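You operate a simulated robot arm through the tools that you are given. There is no shell and no other tool.

Carry out the task below with a simulated robot arm. There is one attempt and no reset: what you move stays moved.

Task
Give the disc with the green top 75 bends in the flexer.
Fine: clamp it for one run, then free the clamp and leave it in the seat; the other discs stay.

The check looks at the end state, three seconds after you hand in, the way a careful person would. Anything else that was tipped, shoved, dropped, spilled or broken makes it a failure.

Robot
A 6-joint arm with a two-finger parallel gripper, fixed in place. Base frame: the origin is on the floor under the middle of its stand, x ahead of it, y to its left, z up. Units: m, degrees, N and s.
With the tool pointing down near the work surface it reaches from about 0.36 to 0.76 m from the base axis. Its first joint turns from -66.0 to 66.0 degrees. Payload 2.45 kg.
The tool frame sits at the grasp point between the pads (the TCP): z along the fingers, y along the line on which they close. The tips reach 0.024 m beyond it. The gripper opens to 0.068 m. The fingers are 0.017 m wide and 0.01 m thick; the gripper's body (0.04 by 0.07 m) begins 0.041 m behind the TCP.
Orientation is that of the tool frame in the base frame, as a unit quaternion [w, x, y, z]. With the fingers straight down and closing along the base's y, the tool's x points along the base's -x, its y along +y and its z along -z.

Tools
- The arm moves only by the tool play_rows. Its argument "motion" is a list of rows, each an object of numbers (a shift or turn left out is 0, a gripper value left out holds the last): "rx", "ry", "rz": the turn, a rotation vector about the base's x, y, z in degrees; "x", "y", "z": the shift along the base's x, y, z in m; "fingers": the gripper command, from -1 (shut) to 1 (fully open), values between in proportion. In form: [{"rx": .., "ry": .., "rz": .., "x": .., "y": .., "z": .., "fingers": ..}, ...]. A call has 1 to 20 rows; each row is the pose to reach, as a shift and turn from the pose commanded when the call began. Each row takes 0.2 s and may step no farther than 0.05 m and 8.6 degrees from the row before; otherwise, or with a gripper value out of range, the whole call is refused. A pose out of reach is approached as far as the arm can. The call stops where the force on the tool passes 90 N (or 10 N more than at its start, if that is more) or the arm is blocked; 0.2 s more then pass. Each finger travels about 0.108 m/s and halts on what it meets, pressing with about 41 N; the grip force reading is that of the motor and also rises with nothing between the fingers. The clock runs only during rows and for 0.2 s after the last one: add rows that repeat a pose to give the fingers time. It gives the time, the measured TCP pose, the force on the tool (base axes), the opening and the grip force at its end, in the units of the frame above (readings bear some noise), with the torque about the TCP (base axes, N m) and any sound that the robot's microphone picked up.
- Cameras (640 x 400 px; columns grow to the right, rows downward): "scene" is fixed at [0.1691, 0.4124, 1.4647]; the picture's right is [-0.75, -0.66, 0.00], its down [-0.38, 0.42, -0.82] and it looks along [0.55, -0.62, -0.57] (base axes); focal length 278 px, centre (320, 200). "wrist" rides on the gripper at [0.084, 0.011, -0.075] in the tool frame; the picture's right is [-0.13, 0.99, 0.00], its down [-0.60, -0.08, -0.79] and it looks along [-0.79, -0.10, 0.61] (tool axes); focal length 251 px, centre (320, 200).
- get_image(camera): a new picture of that camera. The clock stands still meanwhile.
- measure_at(camera, pixels): for up to 12 pixels [column, row] of the newest picture of that camera ("zoom" is the newest enlarged one), the place [x, y, z] in the base frame of the surface seen there, good to about 0.002 m. The clock stands still meanwhile.
- close_up(camera, box): a new picture of the part [left, top, right, bottom] of that camera's present view, enlarged. The clock stands still meanwhile.
- finish_job(): hands the job in; it is judged then, once.

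Open the gripper and draw the arm clear of the work before you hand the job in, unless the task says otherwise.

The tools are called after ">>>" by a JSON object that holds its "api" and its "payload". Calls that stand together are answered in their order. play_rows: Moves the arm, as the interface text tells. Its arguments: {"type":"object","properties":{"motion":{"type":"array"}},"required":["motion"]} The other tools are called the same way: get_image (camera) takes a picture; measure_at (camera, pixels) gives the place of the surface under pixels of a picture; close_up (camera, box) takes an enlarged picture of a part of a camera's view; finish_job () hands the job in.

At the start:

```text
time_s: 0.0
ee_pos: [0.487, -0.0889, 1.2171]
tool_rot: [0.001, 0.0, 1.0, -0.001]
contact_force: [0.4, -0.1, -0.3]
wrist_torque: [0.02, 0.02, 0.04]
grip_width: 0.0678
finger_force: 0.0
```

scene: 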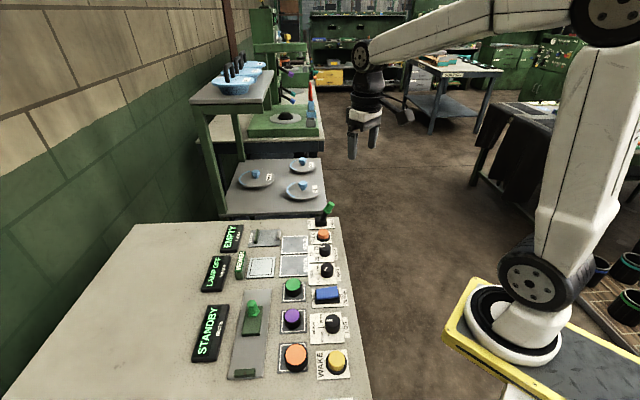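
wrist: 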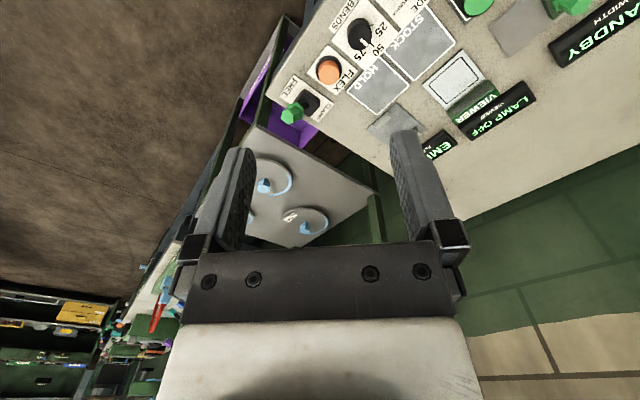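

I'll start by looking closely at the panel and the disc areas in the scene view before moving.

>>> {"api": "close_up", "payload": {"camera": "scene", "box": [180, 200, 380, 400]}}

>>> {"api": "close_up", "payload": {"camera": "scene", "box": [180, 50, 360, 220]}}

>>> {"api": "close_up", "payload": {"camera": "wrist", "box": [240, 0, 640, 250]}}

```text
2.00 times, centred on (280, 300) of scene
```

zoom: 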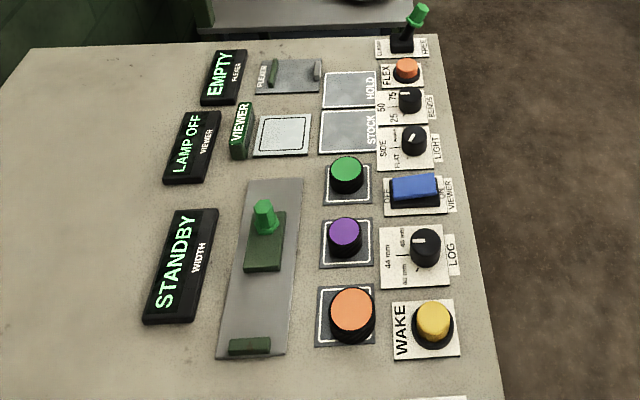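

```text
2.35 times, centred on (270, 135) of scene
```

zoom: 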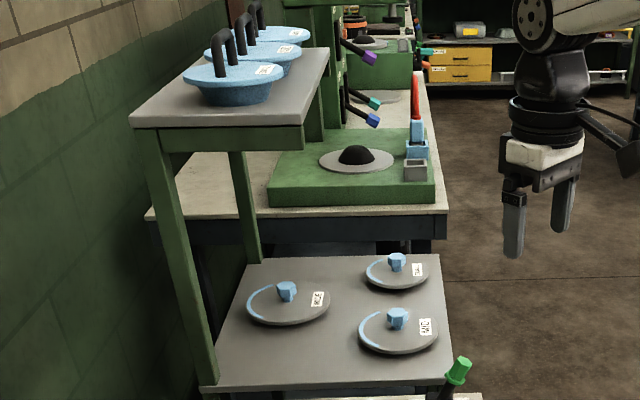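

```text
1.60 times, centred on (440, 125) of wrist
```

zoom: 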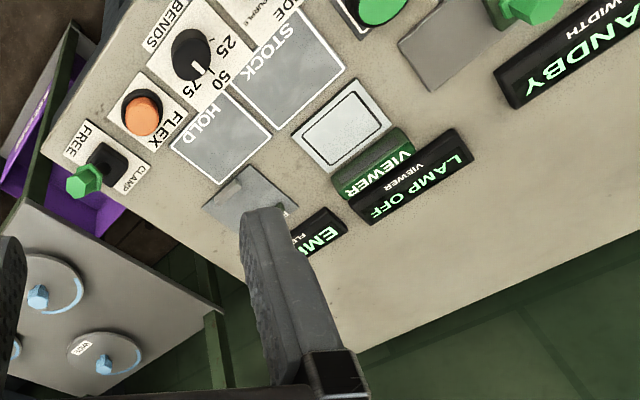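

The panel has a flexer seat (display EMPTY), a CLAMP/FREE lever, an orange FLEX button and a BENDS knob (25/50/75). I'll enlarge those parts to read them.

>>> {"api": "close_up", "payload": {"camera": "scene", "box": [290, 195, 360, 285]}}

>>> {"api": "close_up", "payload": {"camera": "scene", "box": [215, 215, 345, 310]}}

>>> {"api": "close_up", "payload": {"camera": "scene", "box": [260, 270, 360, 385]}}

>>> {"api": "close_up", "payload": {"camera": "wrist", "box": [270, 0, 450, 160]}}

```text
4.44 times, centred on (325, 240) of scene
```

zoom: 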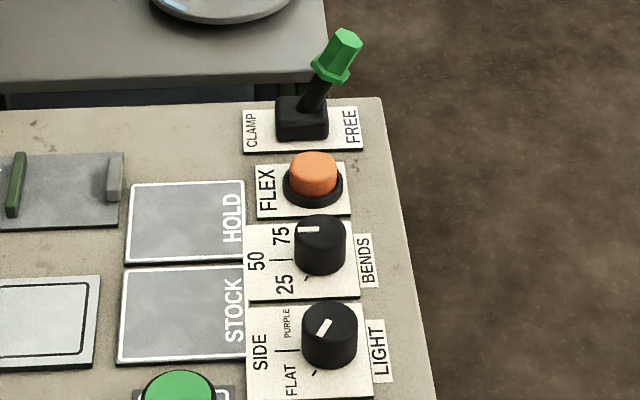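

```text
4.21 times, centred on (280, 262) of scene
```

zoom: 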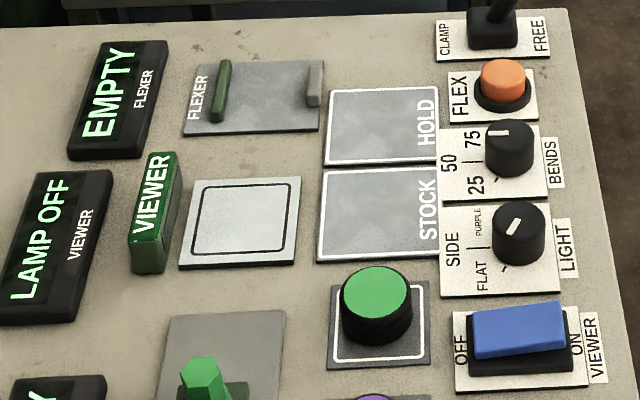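

```text
3.48 times, centred on (310, 328) of scene
```

zoom: 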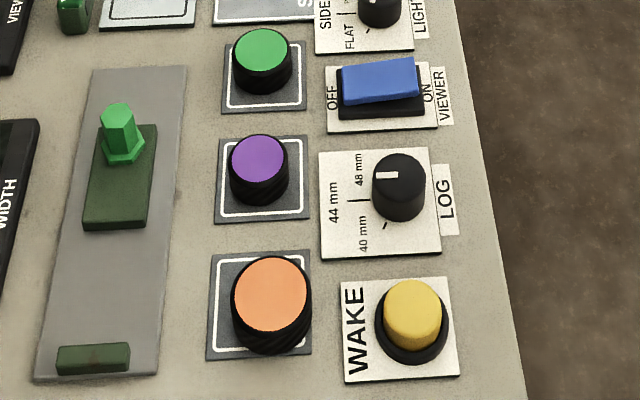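

```text
2.50 times, centred on (360, 80) of wrist
```

zoom: 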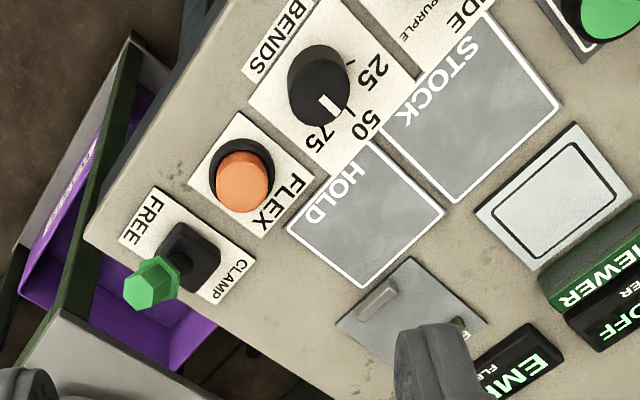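

I'll measure the key surfaces in the scene view: the discs, flexer seat and jaws, lever, FLEX button and knob.

>>> {"api": "get_image", "payload": {"camera": "scene"}}

>>> {"api": "measure_at", "payload": {"camera": "scene", "pixels": [[293, 284], [292, 318], [296, 353], [278, 292], [306, 292], [326, 208], [322, 221], [323, 235], [325, 249], [267, 238], [283, 235], [256, 236]]}}

>>> {"api": "close_up", "payload": {"camera": "scene", "box": [265, 268, 325, 308]}}

>>> {"api": "measure_at", "payload": {"camera": "zoom", "pixels": [[240, 170], [300, 100], [350, 170], [300, 220], [300, 160]]}}

```text
taken
```

scene: 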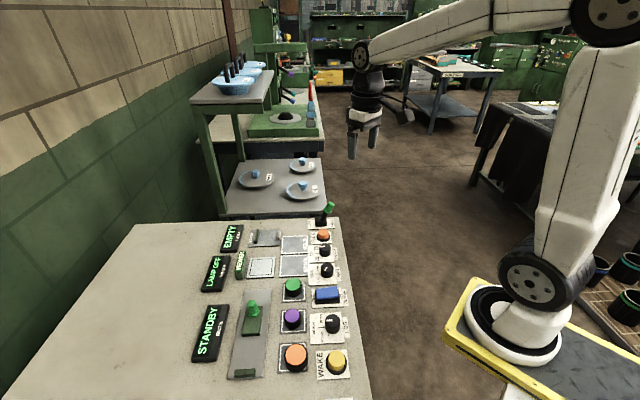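

```text
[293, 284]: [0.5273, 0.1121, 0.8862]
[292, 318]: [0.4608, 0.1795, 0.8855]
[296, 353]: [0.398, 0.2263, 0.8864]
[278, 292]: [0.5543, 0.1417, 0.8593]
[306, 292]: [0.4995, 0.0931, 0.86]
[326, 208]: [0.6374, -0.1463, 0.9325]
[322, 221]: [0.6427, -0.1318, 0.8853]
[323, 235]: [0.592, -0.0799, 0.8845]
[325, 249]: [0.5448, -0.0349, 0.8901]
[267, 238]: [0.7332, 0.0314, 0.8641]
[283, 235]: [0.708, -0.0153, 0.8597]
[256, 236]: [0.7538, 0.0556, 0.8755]
```

```text
10.00 times, centred on (295, 288) of scene
```

zoom: 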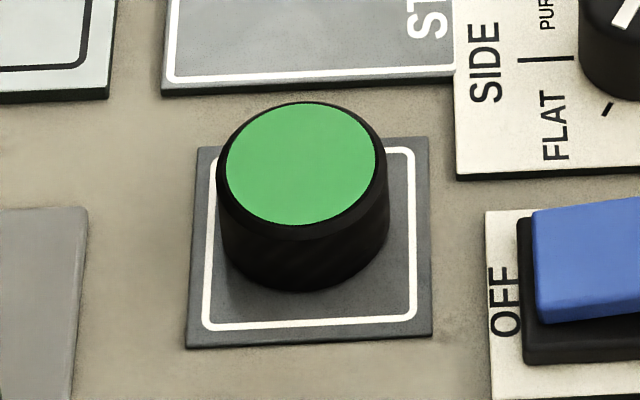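

```text
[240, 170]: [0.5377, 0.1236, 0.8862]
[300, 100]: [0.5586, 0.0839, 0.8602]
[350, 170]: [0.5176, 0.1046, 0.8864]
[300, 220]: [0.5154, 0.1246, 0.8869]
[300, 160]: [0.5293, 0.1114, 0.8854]
```

The table surface is near z=0.859 and the green disc's top is near z=0.886, about 44 mm across. Next I'll measure the flexer seat corners and jaws in an enlarged view.

>>> {"api": "close_up", "payload": {"camera": "scene", "box": [245, 220, 305, 257]}}

>>> {"api": "measure_at", "payload": {"camera": "zoom", "pixels": [[110, 110], [120, 250], [310, 90], [320, 230], [140, 170], [150, 120], [290, 140], [290, 160], [215, 170], [380, 110], [380, 300], [600, 300]]}}

```text
10.67 times, centred on (275, 238) of scene
```

zoom: 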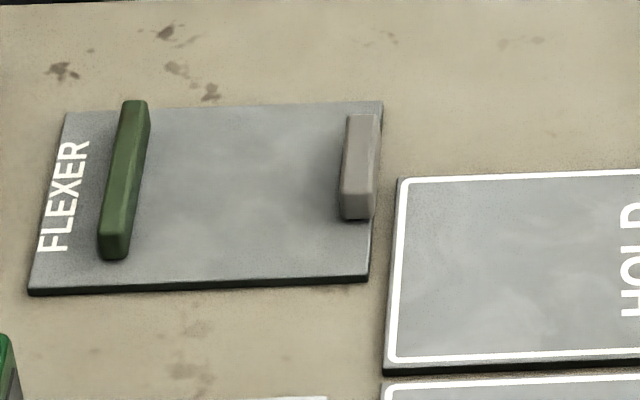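

```text
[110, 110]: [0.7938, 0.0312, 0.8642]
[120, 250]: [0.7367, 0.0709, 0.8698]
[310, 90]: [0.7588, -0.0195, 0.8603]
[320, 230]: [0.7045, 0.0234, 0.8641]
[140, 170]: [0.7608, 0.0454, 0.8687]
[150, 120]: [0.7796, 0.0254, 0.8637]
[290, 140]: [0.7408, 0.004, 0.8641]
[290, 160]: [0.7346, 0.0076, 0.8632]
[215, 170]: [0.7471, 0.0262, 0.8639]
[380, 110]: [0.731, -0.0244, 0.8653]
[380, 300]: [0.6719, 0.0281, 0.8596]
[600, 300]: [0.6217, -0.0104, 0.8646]
```

I'll check how high and how close the shelf and the rest of the furniture are before moving the arm over the panel.

>>> {"api": "get_image", "payload": {"camera": "scene"}}

>>> {"api": "measure_at", "payload": {"camera": "scene", "pixels": [[230, 100], [265, 100], [300, 190], [240, 200], [320, 205], [145, 225], [338, 222], [370, 395], [228, 238], [215, 272], [210, 332], [240, 262]]}}

>>> {"api": "close_up", "payload": {"camera": "scene", "box": [295, 195, 355, 260]}}

>>> {"api": "measure_at", "payload": {"camera": "zoom", "pixels": [[350, 40], [335, 85], [320, 120], [310, 150], [320, 180], [320, 240], [300, 290], [340, 275], [345, 330], [280, 330], [330, 350], [345, 400]]}}

```text
taken
```

scene: 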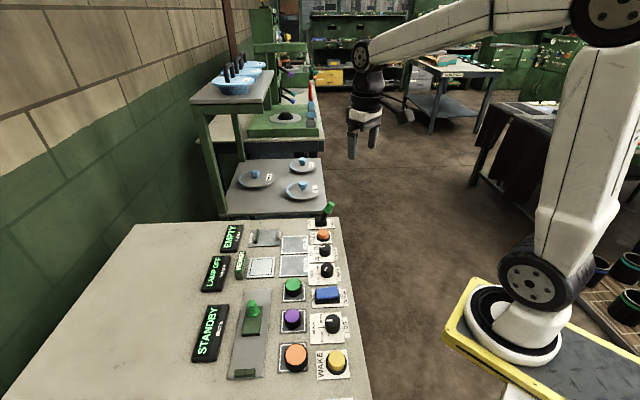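

```text
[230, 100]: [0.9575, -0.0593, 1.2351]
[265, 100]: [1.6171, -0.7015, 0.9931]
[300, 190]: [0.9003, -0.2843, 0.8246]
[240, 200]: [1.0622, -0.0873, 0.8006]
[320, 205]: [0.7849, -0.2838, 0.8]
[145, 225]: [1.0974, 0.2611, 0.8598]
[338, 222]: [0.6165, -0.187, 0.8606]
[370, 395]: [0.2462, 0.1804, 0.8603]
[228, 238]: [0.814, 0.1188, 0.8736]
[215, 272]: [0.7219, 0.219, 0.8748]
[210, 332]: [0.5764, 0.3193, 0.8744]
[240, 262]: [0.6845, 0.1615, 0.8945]
```

```text
6.15 times, centred on (325, 228) of scene
```

zoom: 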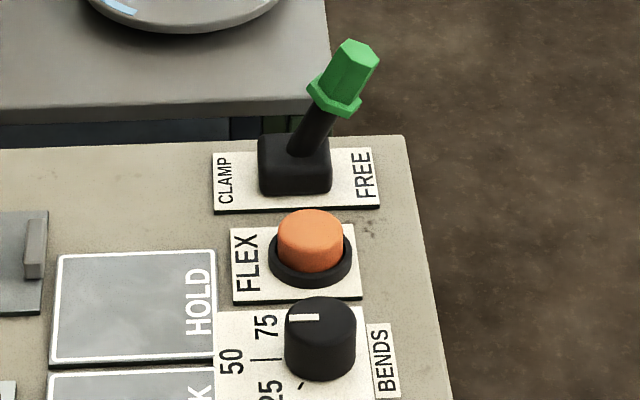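

```text
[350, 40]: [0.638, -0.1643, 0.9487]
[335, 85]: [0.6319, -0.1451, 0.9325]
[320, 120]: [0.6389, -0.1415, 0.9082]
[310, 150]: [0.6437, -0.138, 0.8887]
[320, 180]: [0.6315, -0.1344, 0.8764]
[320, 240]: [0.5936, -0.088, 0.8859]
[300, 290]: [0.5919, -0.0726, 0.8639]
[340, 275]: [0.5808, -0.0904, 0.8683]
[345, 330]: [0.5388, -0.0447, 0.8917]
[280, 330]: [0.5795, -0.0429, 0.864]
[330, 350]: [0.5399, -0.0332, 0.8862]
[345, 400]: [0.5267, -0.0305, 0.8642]
```

The shelf is about 0.2 m beyond the flexer, so the approach is clear. I'll turn the tool about 41° to line up with the panel and lower it partway for a closer look with the wrist camera.

>>> {"api": "play_rows", "payload": {"motion": [{"rz": 8, "x": 0.01, "y": 0.0, "z": -0.02}, {"rz": 16, "x": 0.02, "y": 0.0, "z": -0.04}, {"rz": 24, "x": 0.03, "y": 0.0, "z": -0.06}, {"rz": 32, "x": 0.04, "y": 0.0, "z": -0.08}, {"rz": 40, "x": 0.05, "y": 0.0, "z": -0.1}, {"rz": 41.3, "x": 0.06, "y": 0.0, "z": -0.12}]}}

>>> {"api": "get_image", "payload": {"camera": "wrist"}}

>>> {"api": "get_image", "payload": {"camera": "scene"}}

```text
time_s: 1.4
ee_pos: [0.5461, -0.088, 1.0972]
tool_rot: [0.001, -0.354, 0.935, 0.0]
contact_force: [0.5, 0.9, -0.3]
wrist_torque: [0.03, -0.02, 0.0]
grip_width: 0.0678
finger_force: 0.0
```

```text
taken
```

wrist: 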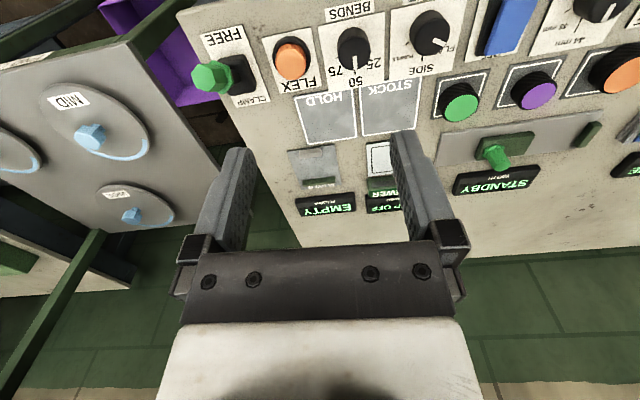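

```text
taken
```

scene: 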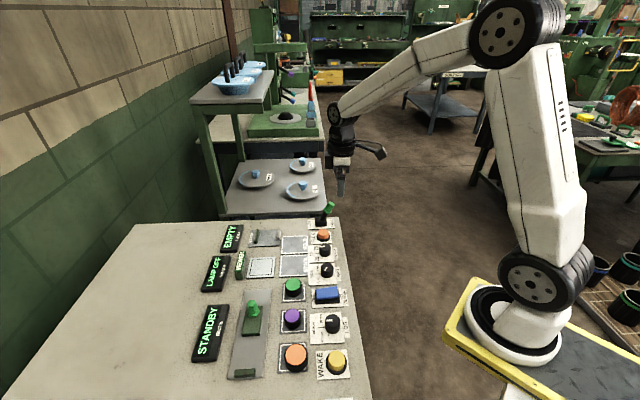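

The wrist view now lines up with the panel. I'll zoom in on the BENDS knob at (355,45) and the flexer at (318,165).

>>> {"api": "close_up", "payload": {"camera": "wrist", "box": [300, 0, 460, 90]}}

>>> {"api": "close_up", "payload": {"camera": "wrist", "box": [180, 20, 380, 145]}}

>>> {"api": "close_up", "payload": {"camera": "wrist", "box": [270, 130, 390, 220]}}

```text
4.00 times, centred on (380, 45) of wrist
```

zoom: 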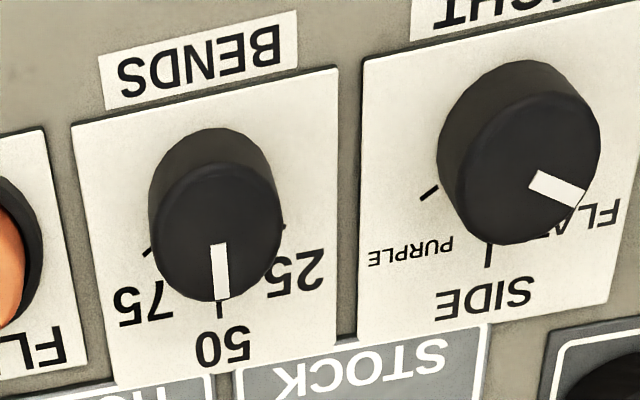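

```text
3.20 times, centred on (280, 82) of wrist
```

zoom: 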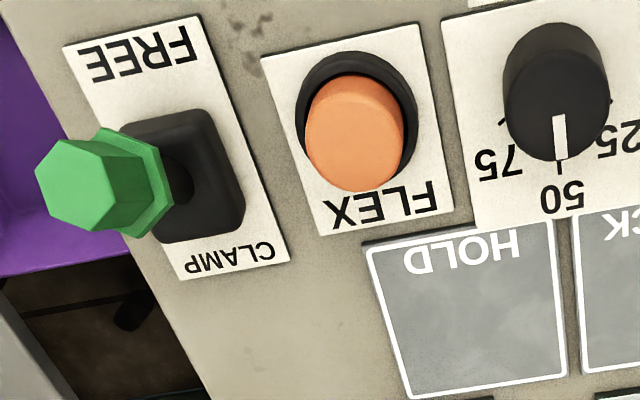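

```text
4.44 times, centred on (330, 175) of wrist
```

zoom: 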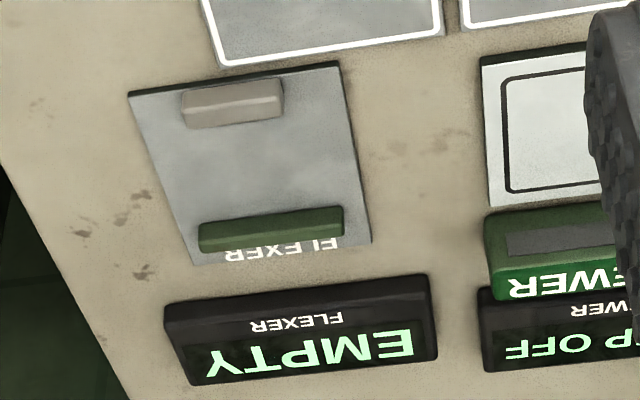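

The BENDS knob points to 50 (white mark at (219,270) in the zoom), so it has to turn clockwise to 75. I'll measure the flexer plate, HOLD plate, knob ticks and lever in the wrist view to get the exact panel direction.

>>> {"api": "close_up", "payload": {"camera": "wrist", "box": [270, 130, 390, 220]}}

>>> {"api": "measure_at", "payload": {"camera": "zoom", "pixels": [[140, 103], [334, 72], [198, 258], [364, 236], [190, 98], [276, 85], [200, 118], [278, 105], [205, 225], [340, 210], [250, 165], [270, 225]]}}

>>> {"api": "close_up", "payload": {"camera": "wrist", "box": [180, 0, 420, 150]}}

>>> {"api": "measure_at", "payload": {"camera": "zoom", "pixels": [[315, 250], [465, 225], [338, 375], [475, 340], [295, 160], [467, 128], [467, 90], [470, 155], [425, 130], [506, 120], [75, 205], [130, 205]]}}

```text
4.44 times, centred on (330, 175) of wrist
```

zoom: 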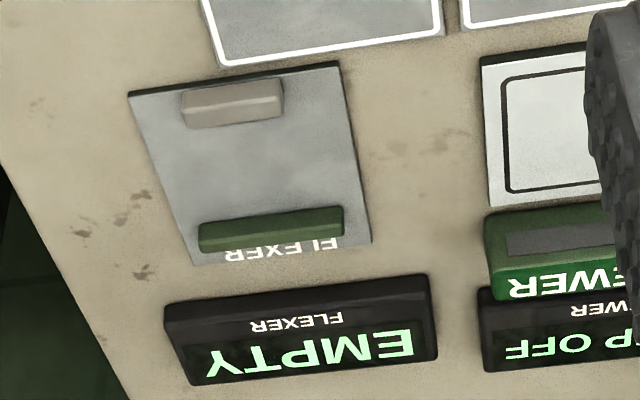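

```text
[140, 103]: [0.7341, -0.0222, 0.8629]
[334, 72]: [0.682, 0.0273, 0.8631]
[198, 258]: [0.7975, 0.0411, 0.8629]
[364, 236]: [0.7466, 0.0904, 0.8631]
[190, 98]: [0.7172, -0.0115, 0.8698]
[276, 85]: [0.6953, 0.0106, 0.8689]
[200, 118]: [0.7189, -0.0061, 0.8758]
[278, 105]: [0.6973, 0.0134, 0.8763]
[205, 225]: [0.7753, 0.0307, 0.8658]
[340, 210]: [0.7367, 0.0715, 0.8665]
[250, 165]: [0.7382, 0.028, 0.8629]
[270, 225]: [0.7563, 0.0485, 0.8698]
```

```text
2.67 times, centred on (300, 75) of wrist
```

zoom: 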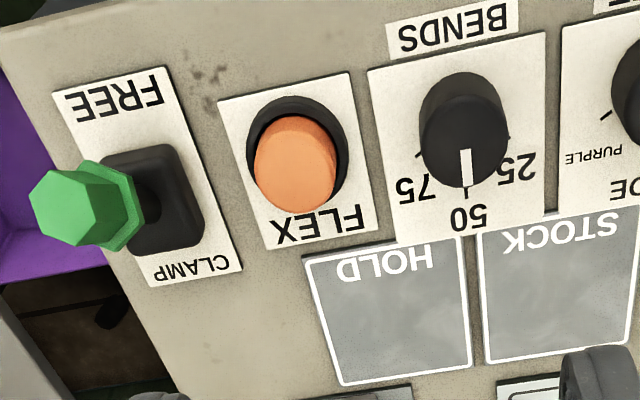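

```text
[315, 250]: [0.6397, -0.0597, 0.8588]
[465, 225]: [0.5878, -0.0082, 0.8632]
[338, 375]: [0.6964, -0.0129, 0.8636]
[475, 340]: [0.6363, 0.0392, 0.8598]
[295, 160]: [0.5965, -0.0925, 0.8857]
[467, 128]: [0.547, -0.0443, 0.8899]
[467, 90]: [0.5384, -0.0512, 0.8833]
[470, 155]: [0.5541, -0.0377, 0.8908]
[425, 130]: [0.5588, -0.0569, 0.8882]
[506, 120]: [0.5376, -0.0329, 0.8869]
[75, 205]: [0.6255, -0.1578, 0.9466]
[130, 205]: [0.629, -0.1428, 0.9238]
```

The panel is at 45° to the base axes, the flexer plate is centred near (0.740, 0.034), and the jaws are about 13 mm tall. I'll move above the BENDS knob at about (0.551,-0.042) and square up the yaw for a close view.

>>> {"api": "play_rows", "payload": {"motion": [{"rz": 1.8, "x": 0.002, "y": 0.023, "z": -0.035}, {"rz": 3.7, "x": 0.004, "y": 0.046, "z": -0.075}, {"rz": 3.7, "x": 0.004, "y": 0.046, "z": -0.077}]}}

>>> {"api": "get_image", "payload": {"camera": "wrist"}}

>>> {"api": "close_up", "payload": {"camera": "wrist", "box": [240, 0, 400, 100]}}

```text
time_s: 2.2
ee_pos: [0.5506, -0.0416, 1.0192]
tool_rot: [0.001, -0.383, 0.924, -0.001]
contact_force: [-1.2, -1.0, -0.8]
wrist_torque: [-0.02, -0.02, 0.01]
grip_width: 0.068
finger_force: 0.1
```

```text
taken
```

wrist: 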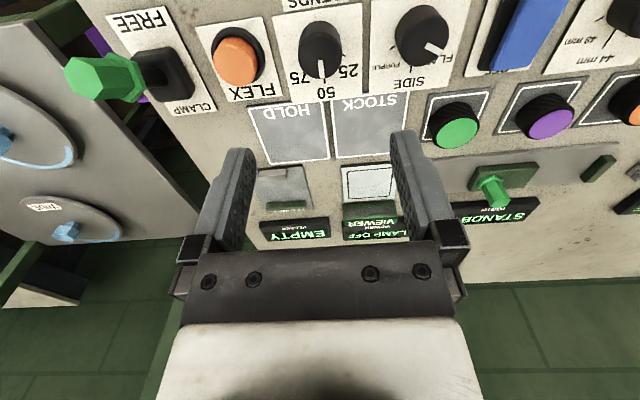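

```text
4.00 times, centred on (320, 50) of wrist
```

zoom: 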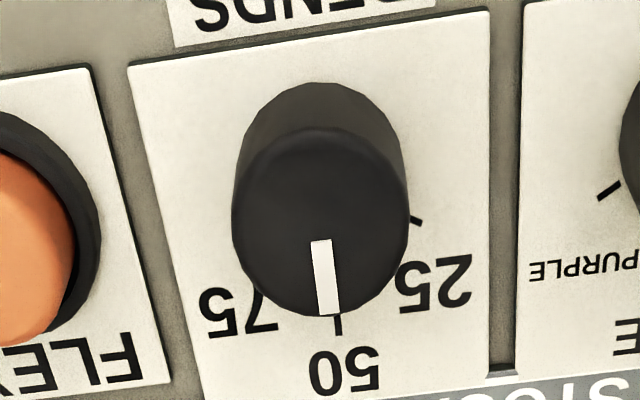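

The close-up shows the knob clearly, with the pointer on 50. I'll measure the knob's top rim, the ticks and the plate to get its centre and the turn angle.

>>> {"api": "measure_at", "payload": {"camera": "zoom", "pixels": [[240, 222], [400, 225], [320, 138], [320, 308], [320, 222], [416, 219], [338, 325], [318, 245], [325, 308], [135, 72], [485, 18], [205, 390]]}}

>>> {"api": "close_up", "payload": {"camera": "wrist", "box": [400, 80, 520, 160]}}

>>> {"api": "measure_at", "payload": {"camera": "zoom", "pixels": [[180, 280], [410, 280], [300, 190], [300, 375], [300, 280], [170, 130], [440, 80], [290, 130], [200, 210], [400, 210]]}}

```text
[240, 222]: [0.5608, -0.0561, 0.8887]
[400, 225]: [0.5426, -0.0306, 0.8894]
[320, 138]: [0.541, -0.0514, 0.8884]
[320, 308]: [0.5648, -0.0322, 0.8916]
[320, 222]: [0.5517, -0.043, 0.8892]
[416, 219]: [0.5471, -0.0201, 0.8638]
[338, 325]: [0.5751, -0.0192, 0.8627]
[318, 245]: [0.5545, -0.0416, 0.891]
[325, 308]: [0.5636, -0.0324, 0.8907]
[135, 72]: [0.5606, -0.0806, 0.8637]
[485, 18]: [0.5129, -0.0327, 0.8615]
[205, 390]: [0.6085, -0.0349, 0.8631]
```

```text
5.00 times, centred on (460, 120) of wrist
```

zoom: 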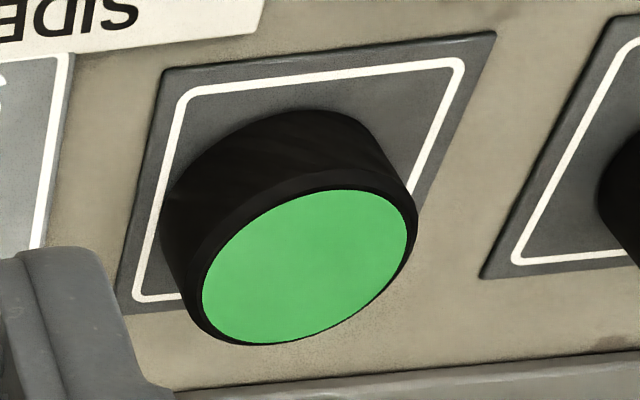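

```text
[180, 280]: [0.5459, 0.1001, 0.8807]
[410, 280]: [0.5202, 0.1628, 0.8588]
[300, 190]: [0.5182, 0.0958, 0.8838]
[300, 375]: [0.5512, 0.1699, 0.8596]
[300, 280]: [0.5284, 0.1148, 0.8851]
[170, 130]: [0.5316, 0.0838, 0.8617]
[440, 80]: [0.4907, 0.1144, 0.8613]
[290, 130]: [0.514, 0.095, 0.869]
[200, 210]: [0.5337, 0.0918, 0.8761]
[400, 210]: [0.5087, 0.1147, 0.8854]
```

The knob centre is near (0.553,-0.042) and it's about 32 mm across. The LIGHT knob sits at an end position, so I'll measure its pointer and ticks to find the detent spacing.

>>> {"api": "close_up", "payload": {"camera": "wrist", "box": [370, 0, 470, 65]}}

>>> {"api": "close_up", "payload": {"camera": "scene", "box": [300, 230, 360, 270]}}

```text
6.15 times, centred on (420, 32) of wrist
```

zoom: 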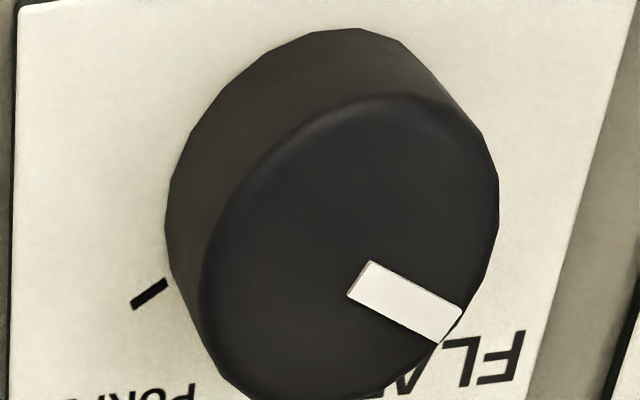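

```text
10.00 times, centred on (330, 250) of scene
```

zoom: 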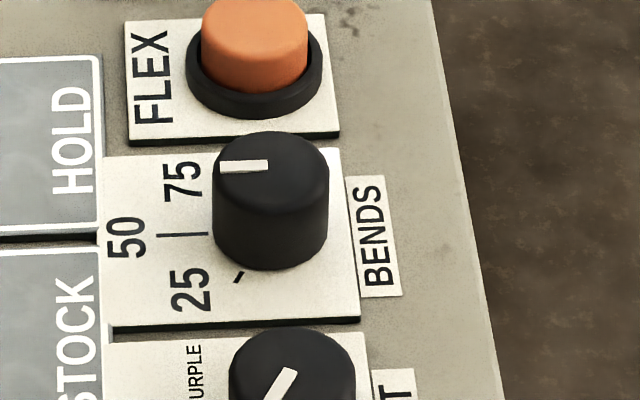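

I'll measure the 50 and 25 ticks and the LIGHT pointer in this scene zoom.

>>> {"api": "measure_at", "payload": {"camera": "zoom", "pixels": [[162, 234], [185, 234], [203, 234], [235, 281], [241, 274], [267, 166], [222, 166], [290, 374], [275, 393], [270, 166], [270, 200]]}}

>>> {"api": "close_up", "payload": {"camera": "wrist", "box": [370, 0, 470, 65]}}

>>> {"api": "measure_at", "payload": {"camera": "zoom", "pixels": [[370, 275], [450, 322], [132, 305], [165, 285], [350, 250], [230, 250], [490, 200], [400, 105], [250, 385]]}}

```text
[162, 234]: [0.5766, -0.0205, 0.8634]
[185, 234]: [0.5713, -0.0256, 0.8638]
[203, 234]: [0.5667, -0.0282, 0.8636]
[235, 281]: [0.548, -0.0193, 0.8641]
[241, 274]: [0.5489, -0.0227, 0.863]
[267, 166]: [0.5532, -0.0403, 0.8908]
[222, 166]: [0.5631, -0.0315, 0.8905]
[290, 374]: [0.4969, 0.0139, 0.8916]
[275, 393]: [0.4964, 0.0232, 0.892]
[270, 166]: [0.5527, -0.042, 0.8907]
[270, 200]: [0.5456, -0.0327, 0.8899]
```

```text
6.15 times, centred on (420, 32) of wrist
```

zoom: 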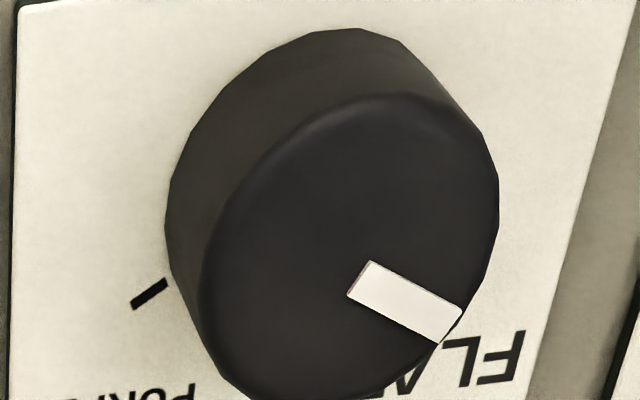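

```text
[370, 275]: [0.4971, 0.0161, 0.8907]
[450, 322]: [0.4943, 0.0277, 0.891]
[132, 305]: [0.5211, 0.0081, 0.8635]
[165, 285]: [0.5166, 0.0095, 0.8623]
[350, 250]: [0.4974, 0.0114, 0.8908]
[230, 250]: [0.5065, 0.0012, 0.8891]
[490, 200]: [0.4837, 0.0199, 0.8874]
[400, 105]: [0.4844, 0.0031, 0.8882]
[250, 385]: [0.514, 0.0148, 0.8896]
```

The detents are 60° apart, so the knob needs −60° about z (clockwise). I'll narrow the fingers to about 45 mm and lower over the knob, with the tips stopping about 5 mm above its plate.

>>> {"api": "play_rows", "payload": {"motion": [{"x": 0.002, "y": 0.0005, "z": -0.03, "fingers": 0.32}, {"x": 0.002, "y": 0.0005, "z": -0.06}, {"x": 0.002, "y": 0.0005, "z": -0.09}, {"x": 0.002, "y": 0.0005, "z": -0.11}, {"x": 0.002, "y": 0.0005, "z": -0.127}, {"x": 0.002, "y": 0.0005, "z": -0.127}]}}

>>> {"api": "close_up", "payload": {"camera": "scene", "box": [270, 180, 390, 280]}}

>>> {"api": "get_image", "payload": {"camera": "wrist"}}

```text
time_s: 3.6
ee_pos: [0.551, -0.0438, 0.8902]
tool_rot: [0.002, -0.383, 0.924, 0.0]
contact_force: [0.4, 0.6, 0.2]
wrist_torque: [-0.01, 0.0, 0.0]
grip_width: 0.0452
finger_force: 0.1
```

```text
4.00 times, centred on (330, 230) of scene
```

zoom: 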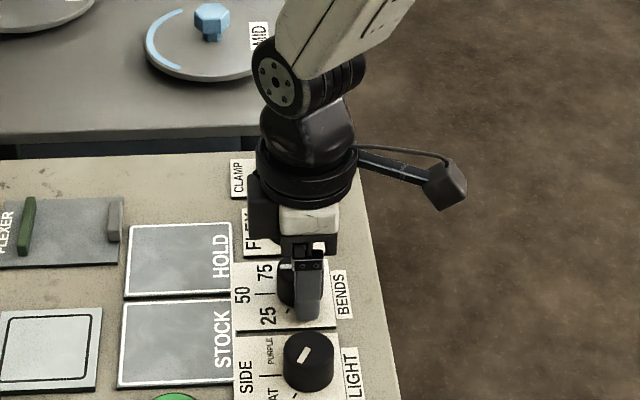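

```text
taken
```

wrist: 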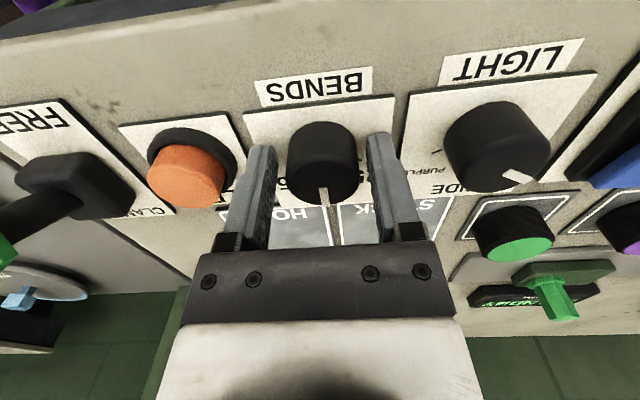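

The knob is centred between the fingers (knob at column 322, fingers at 262 and 378). I'll raise 2 mm and close on it.

>>> {"api": "play_rows", "payload": {"motion": [{"z": 0.002}, {"z": 0.002, "fingers": -1}, {"z": 0.002}, {"z": 0.002}]}}

```text
time_s: 4.6
ee_pos: [0.5517, -0.0435, 0.8925]
tool_rot: [0.0, -0.382, 0.924, -0.001]
contact_force: [-8.0, 6.3, -0.6]
wrist_torque: [-0.46, 0.11, 0.03]
grip_width: 0.0345
finger_force: 45.3
```

The grip is firm on the 34.5 mm knob. I'll turn −60° in small steps.

>>> {"api": "play_rows", "payload": {"motion": [{"rz": -7.5}, {"rz": -15}, {"rz": -22.5}, {"rz": -30}, {"rz": -37.5}, {"rz": -45}, {"rz": -52.5}, {"rz": -60}, {"rz": -60}]}}

>>> {"api": "get_image", "payload": {"camera": "wrist"}}

>>> {"api": "close_up", "payload": {"camera": "scene", "box": [270, 180, 390, 280]}}

```text
time_s: 6.6
ee_pos: [0.5504, -0.0393, 0.8925]
tool_rot: [-0.002, 0.13, 0.991, -0.002]
contact_force: [-8.7, 32.2, -17.8]
wrist_torque: [0.94, 0.72, 0.06]
grip_width: 0.0348
finger_force: 44.8
```

```text
taken
```

wrist: 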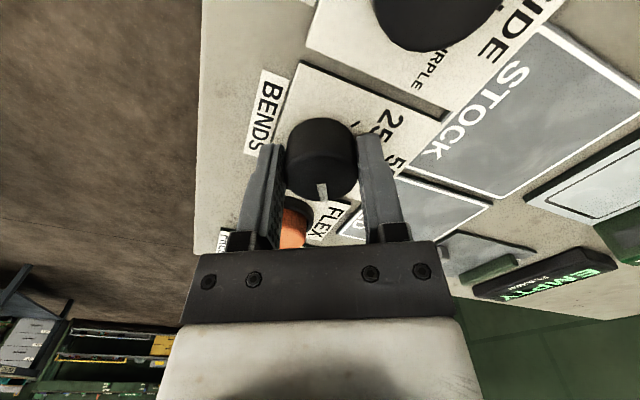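

```text
4.00 times, centred on (330, 230) of scene
```

zoom: 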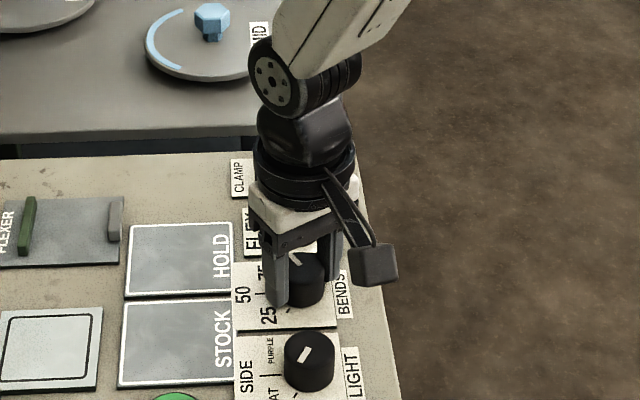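

The tool turned to −15° and the pointer followed it. I'll open the fingers, rise clear and check the mark.

>>> {"api": "play_rows", "payload": {"motion": [{"fingers": 0.32}, {"fingers": 0.32}, {"z": 0.03}, {"z": 0.07}, {"z": 0.11}, {"z": 0.13}]}}

>>> {"api": "get_image", "payload": {"camera": "wrist"}}

>>> {"api": "close_up", "payload": {"camera": "scene", "box": [295, 220, 355, 270]}}

```text
time_s: 8.0
ee_pos: [0.5531, -0.0418, 1.0231]
tool_rot: [0.001, 0.13, 0.992, -0.001]
contact_force: [-1.0, -0.1, 0.5]
wrist_torque: [0.02, -0.01, 0.03]
grip_width: 0.045
finger_force: 0.0
```

```text
taken
```

wrist: 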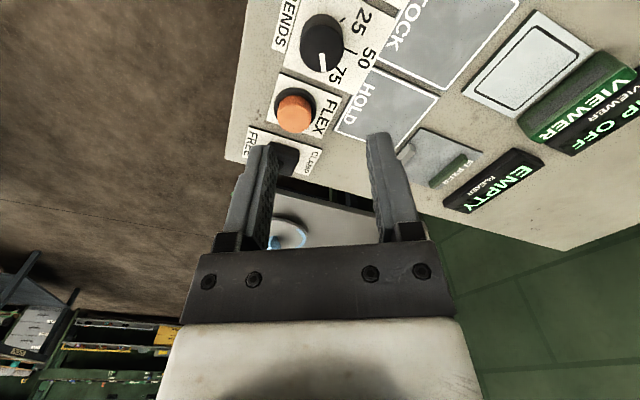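

```text
8.00 times, centred on (325, 245) of scene
```

zoom: 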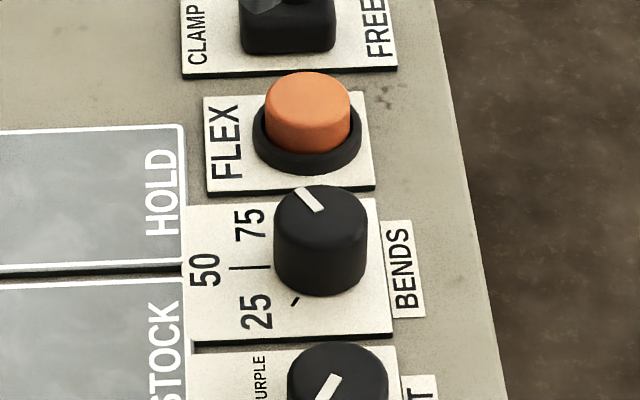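

I'll zoom in on the knob in the wrist view to confirm the pointer lines up with the 75 tick.

>>> {"api": "close_up", "payload": {"camera": "wrist", "box": [270, 0, 390, 90]}}

>>> {"api": "measure_at", "payload": {"camera": "zoom", "pixels": [[270, 280], [280, 350], [270, 230], [195, 230], [350, 230], [290, 385]]}}

```text
4.44 times, centred on (330, 45) of wrist
```

zoom: 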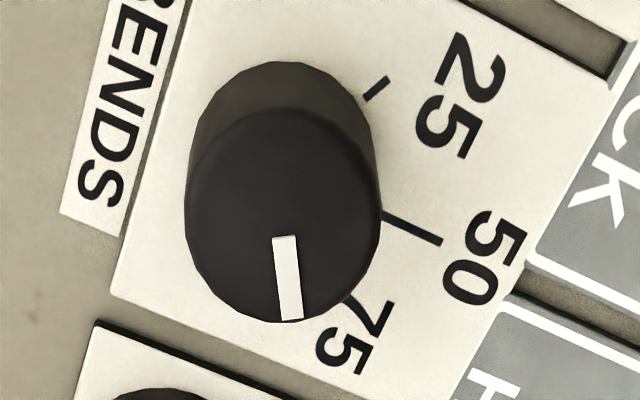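

```text
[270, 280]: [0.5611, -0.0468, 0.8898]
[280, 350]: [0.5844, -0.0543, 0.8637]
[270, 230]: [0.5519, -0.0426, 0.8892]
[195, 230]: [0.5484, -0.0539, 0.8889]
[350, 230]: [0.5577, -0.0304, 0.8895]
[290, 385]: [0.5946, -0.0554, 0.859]
```

The pointer now heads toward 75. I'll measure its ends to check the angle against the expected −15°.

>>> {"api": "close_up", "payload": {"camera": "wrist", "box": [290, 10, 350, 80]}}

>>> {"api": "measure_at", "payload": {"camera": "zoom", "pixels": [[330, 265], [345, 350], [320, 255], [340, 345], [335, 310], [315, 180]]}}

```text
5.71 times, centred on (320, 45) of wrist
```

zoom: 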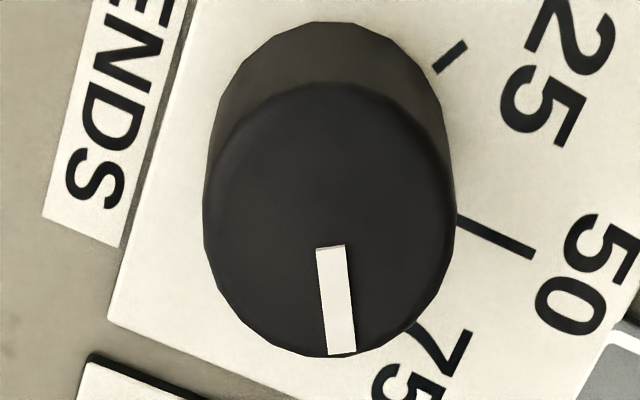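

```text
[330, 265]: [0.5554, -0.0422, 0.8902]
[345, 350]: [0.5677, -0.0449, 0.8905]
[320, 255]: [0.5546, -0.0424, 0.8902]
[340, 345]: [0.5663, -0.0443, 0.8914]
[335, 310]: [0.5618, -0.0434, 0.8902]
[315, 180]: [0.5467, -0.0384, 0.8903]
```

The pointer sits on 75 within measurement noise. Next I'll move above the green disc at about (0.529, 0.112), turning back to 45° yaw with the fingers fully open.

>>> {"api": "play_rows", "payload": {"motion": [{"rz": 7.5, "x": -0.003, "y": 0.019, "fingers": 1}, {"rz": 15, "x": -0.006, "y": 0.038}, {"rz": 22.5, "x": -0.009, "y": 0.057}, {"rz": 30, "x": -0.012, "y": 0.077}, {"rz": 37.5, "x": -0.015, "y": 0.096}, {"rz": 45, "x": -0.018, "y": 0.115}, {"rz": 52.5, "x": -0.021, "y": 0.134}, {"rz": 60, "x": -0.024, "y": 0.154}, {"rz": 60, "x": -0.024, "y": 0.154}]}}

>>> {"api": "get_image", "payload": {"camera": "wrist"}}

>>> {"api": "close_up", "payload": {"camera": "wrist", "box": [250, 0, 400, 100]}}

```text
time_s: 10.0
ee_pos: [0.5282, 0.1116, 1.0243]
tool_rot: [0.001, -0.384, 0.923, 0.0]
contact_force: [-0.3, -0.8, -0.1]
wrist_torque: [-0.01, 0.0, -0.01]
grip_width: 0.0681
finger_force: 0.1
```

```text
taken
```

wrist: 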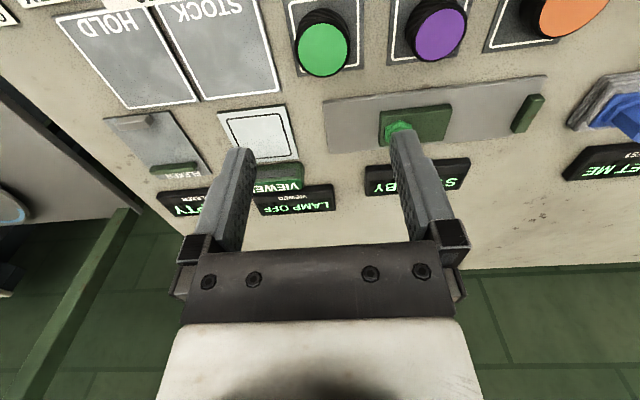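

```text
4.00 times, centred on (325, 50) of wrist
```

zoom: 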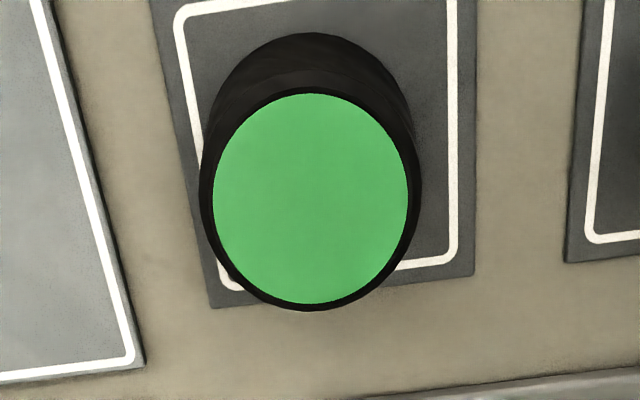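

The green disc is nearly below the fingers at (322,48). I'll measure its rim for an exact centre, and look at the display partly visible at (610,155).

>>> {"api": "measure_at", "payload": {"camera": "zoom", "pixels": [[218, 200], [402, 200], [310, 98], [310, 298], [310, 200], [472, 272], [216, 303], [208, 200], [413, 200], [470, 160], [575, 255], [135, 360]]}}

>>> {"api": "close_up", "payload": {"camera": "wrist", "box": [490, 40, 640, 220]}}

>>> {"api": "close_up", "payload": {"camera": "wrist", "box": [300, 70, 480, 200]}}

```text
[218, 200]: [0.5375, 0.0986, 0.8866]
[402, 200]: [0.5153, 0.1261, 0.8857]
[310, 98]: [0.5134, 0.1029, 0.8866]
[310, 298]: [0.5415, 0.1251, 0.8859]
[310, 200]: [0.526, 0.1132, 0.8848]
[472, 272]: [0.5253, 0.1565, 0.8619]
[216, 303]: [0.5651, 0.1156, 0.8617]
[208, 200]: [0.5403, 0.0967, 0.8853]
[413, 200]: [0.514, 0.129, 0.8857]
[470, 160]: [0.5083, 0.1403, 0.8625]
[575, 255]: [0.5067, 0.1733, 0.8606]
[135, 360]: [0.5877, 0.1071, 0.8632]
```

```text
2.22 times, centred on (565, 130) of wrist
```

zoom: 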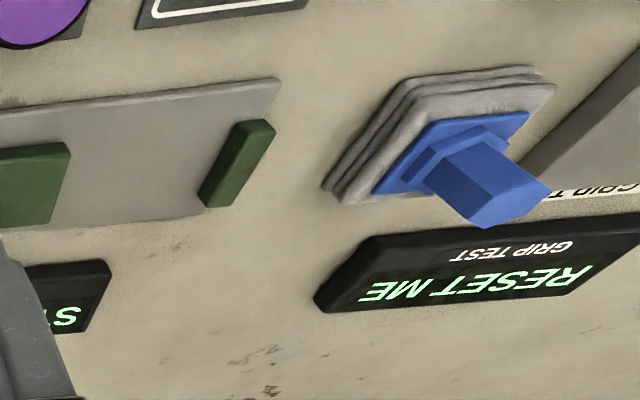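

```text
3.08 times, centred on (390, 135) of wrist
```

zoom: 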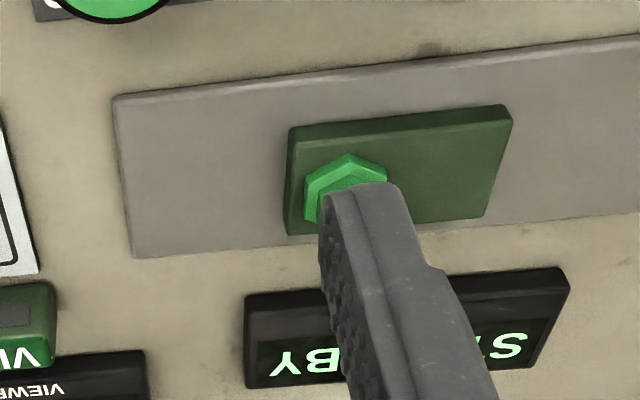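

The disc centre is about (0.528, 0.1135), 44 mm across, with its top at 0.886. I'll lower around it, keeping the tips about 3 mm above the pad.

>>> {"api": "play_rows", "payload": {"motion": [{"x": -0.001, "y": 0.0018, "z": -0.04}, {"x": -0.001, "y": 0.0018, "z": -0.08}, {"x": -0.001, "y": 0.0018, "z": -0.11}, {"x": -0.001, "y": 0.0018, "z": -0.125}, {"x": -0.001, "y": 0.0018, "z": -0.133}, {"x": -0.001, "y": 0.0018, "z": -0.133}]}}

>>> {"api": "get_image", "payload": {"camera": "wrist"}}

>>> {"api": "close_up", "payload": {"camera": "scene", "box": [240, 230, 380, 350]}}

```text
time_s: 11.4
ee_pos: [0.5266, 0.1123, 0.8915]
tool_rot: [0.002, -0.383, 0.924, 0.0]
contact_force: [0.0, 0.6, -0.2]
wrist_torque: [-0.01, 0.0, -0.04]
grip_width: 0.0678
finger_force: 0.1
```

```text
taken
```

wrist: 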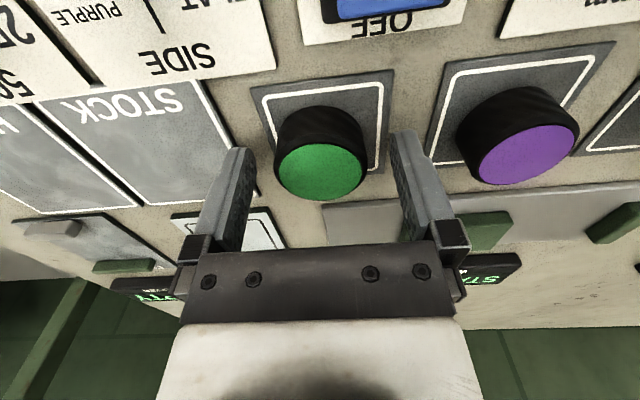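

```text
3.33 times, centred on (310, 290) of scene
```

zoom: 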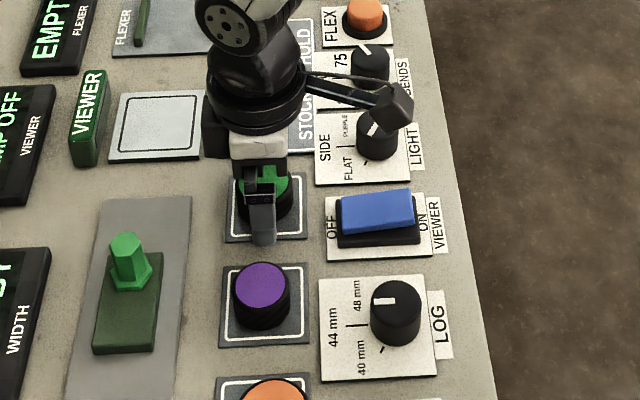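

The disc is centred between the fingers (disc at column 320, fingers at 245 and 395). I'll close gently, to a target width just under its diameter, and read the grip.

>>> {"api": "play_rows", "payload": {"motion": [{"fingers": 0.2}, {"fingers": 0.2}, {"fingers": 0.2}, {"fingers": 0.2}]}}

```text
time_s: 12.4
ee_pos: [0.5264, 0.1135, 0.8924]
tool_rot: [0.001, -0.382, 0.924, -0.001]
contact_force: [-0.3, 0.3, 2.8]
wrist_torque: [0.03, 0.06, 0.02]
grip_width: 0.0419
finger_force: 40.9
```

The grip holds at 41.9 mm with 41 N. I'll lift the disc straight up 9 cm and check it.

>>> {"api": "play_rows", "payload": {"motion": [{"fingers": 0.0, "z": 0.0}, {"z": 0.015}, {"z": 0.04}, {"z": 0.07}, {"z": 0.1}, {"z": 0.1}]}}

>>> {"api": "get_image", "payload": {"camera": "wrist"}}

>>> {"api": "close_up", "payload": {"camera": "scene", "box": [240, 222, 300, 258]}}

>>> {"api": "measure_at", "payload": {"camera": "zoom", "pixels": [[398, 110], [432, 110], [395, 180], [428, 180], [413, 150], [393, 200], [200, 90], [160, 220], [150, 235], [185, 235], [180, 130], [285, 160]]}}

```text
time_s: 13.8
ee_pos: [0.528, 0.1124, 0.9903]
tool_rot: [0.001, -0.383, 0.924, -0.001]
contact_force: [0.2, 0.0, -1.2]
wrist_torque: [0.0, 0.01, 0.0]
grip_width: 0.042
finger_force: 40.6
```

```text
taken
```

wrist: 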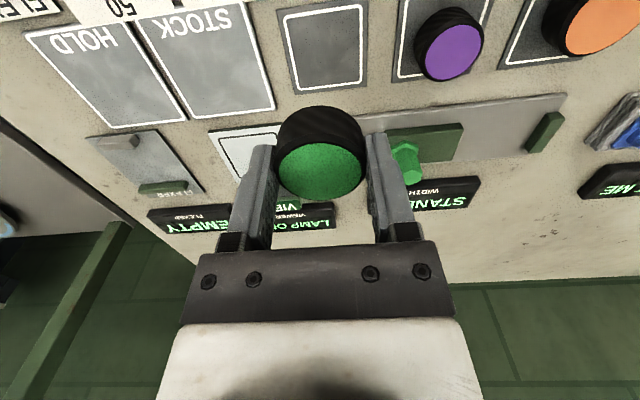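

```text
10.67 times, centred on (270, 240) of scene
```

zoom: 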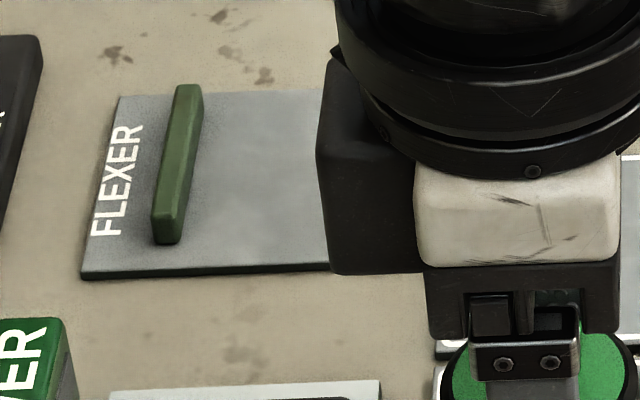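

```text
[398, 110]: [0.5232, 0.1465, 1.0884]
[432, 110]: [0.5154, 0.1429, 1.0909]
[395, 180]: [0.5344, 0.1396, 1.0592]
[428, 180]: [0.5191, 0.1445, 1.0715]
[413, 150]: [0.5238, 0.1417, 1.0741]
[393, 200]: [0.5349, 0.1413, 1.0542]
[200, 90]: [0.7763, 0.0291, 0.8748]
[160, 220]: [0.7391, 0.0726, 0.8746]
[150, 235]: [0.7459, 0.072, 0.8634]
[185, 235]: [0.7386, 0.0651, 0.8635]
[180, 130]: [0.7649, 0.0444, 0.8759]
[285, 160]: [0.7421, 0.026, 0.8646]
```

The disc is held level at (320,150) in the wrist view. The gap between the jaws is about 58 mm wide, centred near (0.734, 0.028), so I'll carry the disc above it at the same height.

>>> {"api": "play_rows", "payload": {"motion": [{"x": 0.03, "y": -0.0122}, {"x": 0.065, "y": -0.0267}, {"x": 0.1, "y": -0.0412}, {"x": 0.135, "y": -0.0557}, {"x": 0.17, "y": -0.0702}, {"x": 0.195, "y": -0.0805}, {"x": 0.206, "y": -0.0851}, {"x": 0.206, "y": -0.0851}]}}

>>> {"api": "get_image", "payload": {"camera": "wrist"}}

>>> {"api": "close_up", "payload": {"camera": "wrist", "box": [240, 0, 400, 200]}}

>>> {"api": "close_up", "payload": {"camera": "scene", "box": [210, 150, 350, 260]}}

```text
time_s: 15.6
ee_pos: [0.7335, 0.0264, 0.9902]
tool_rot: [0.001, -0.383, 0.924, -0.001]
contact_force: [-0.1, 0.3, -0.4]
wrist_torque: [-0.01, 0.0, -0.01]
grip_width: 0.0418
finger_force: 40.2
```

```text
taken
```

wrist: 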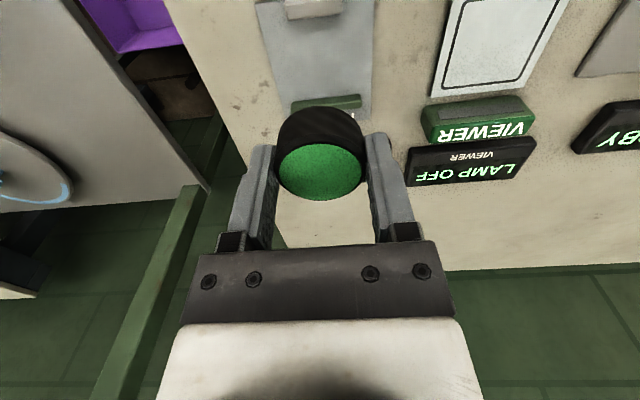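

```text
2.00 times, centred on (320, 100) of wrist
```

zoom: 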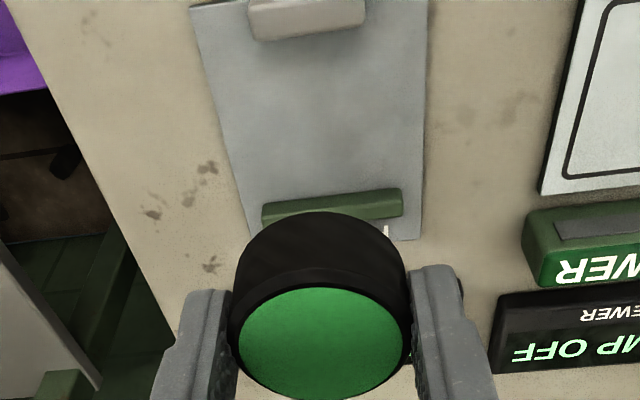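

```text
3.64 times, centred on (280, 205) of scene
```

zoom: 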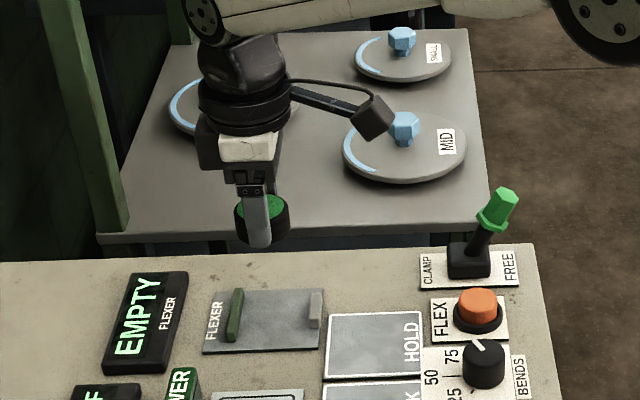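

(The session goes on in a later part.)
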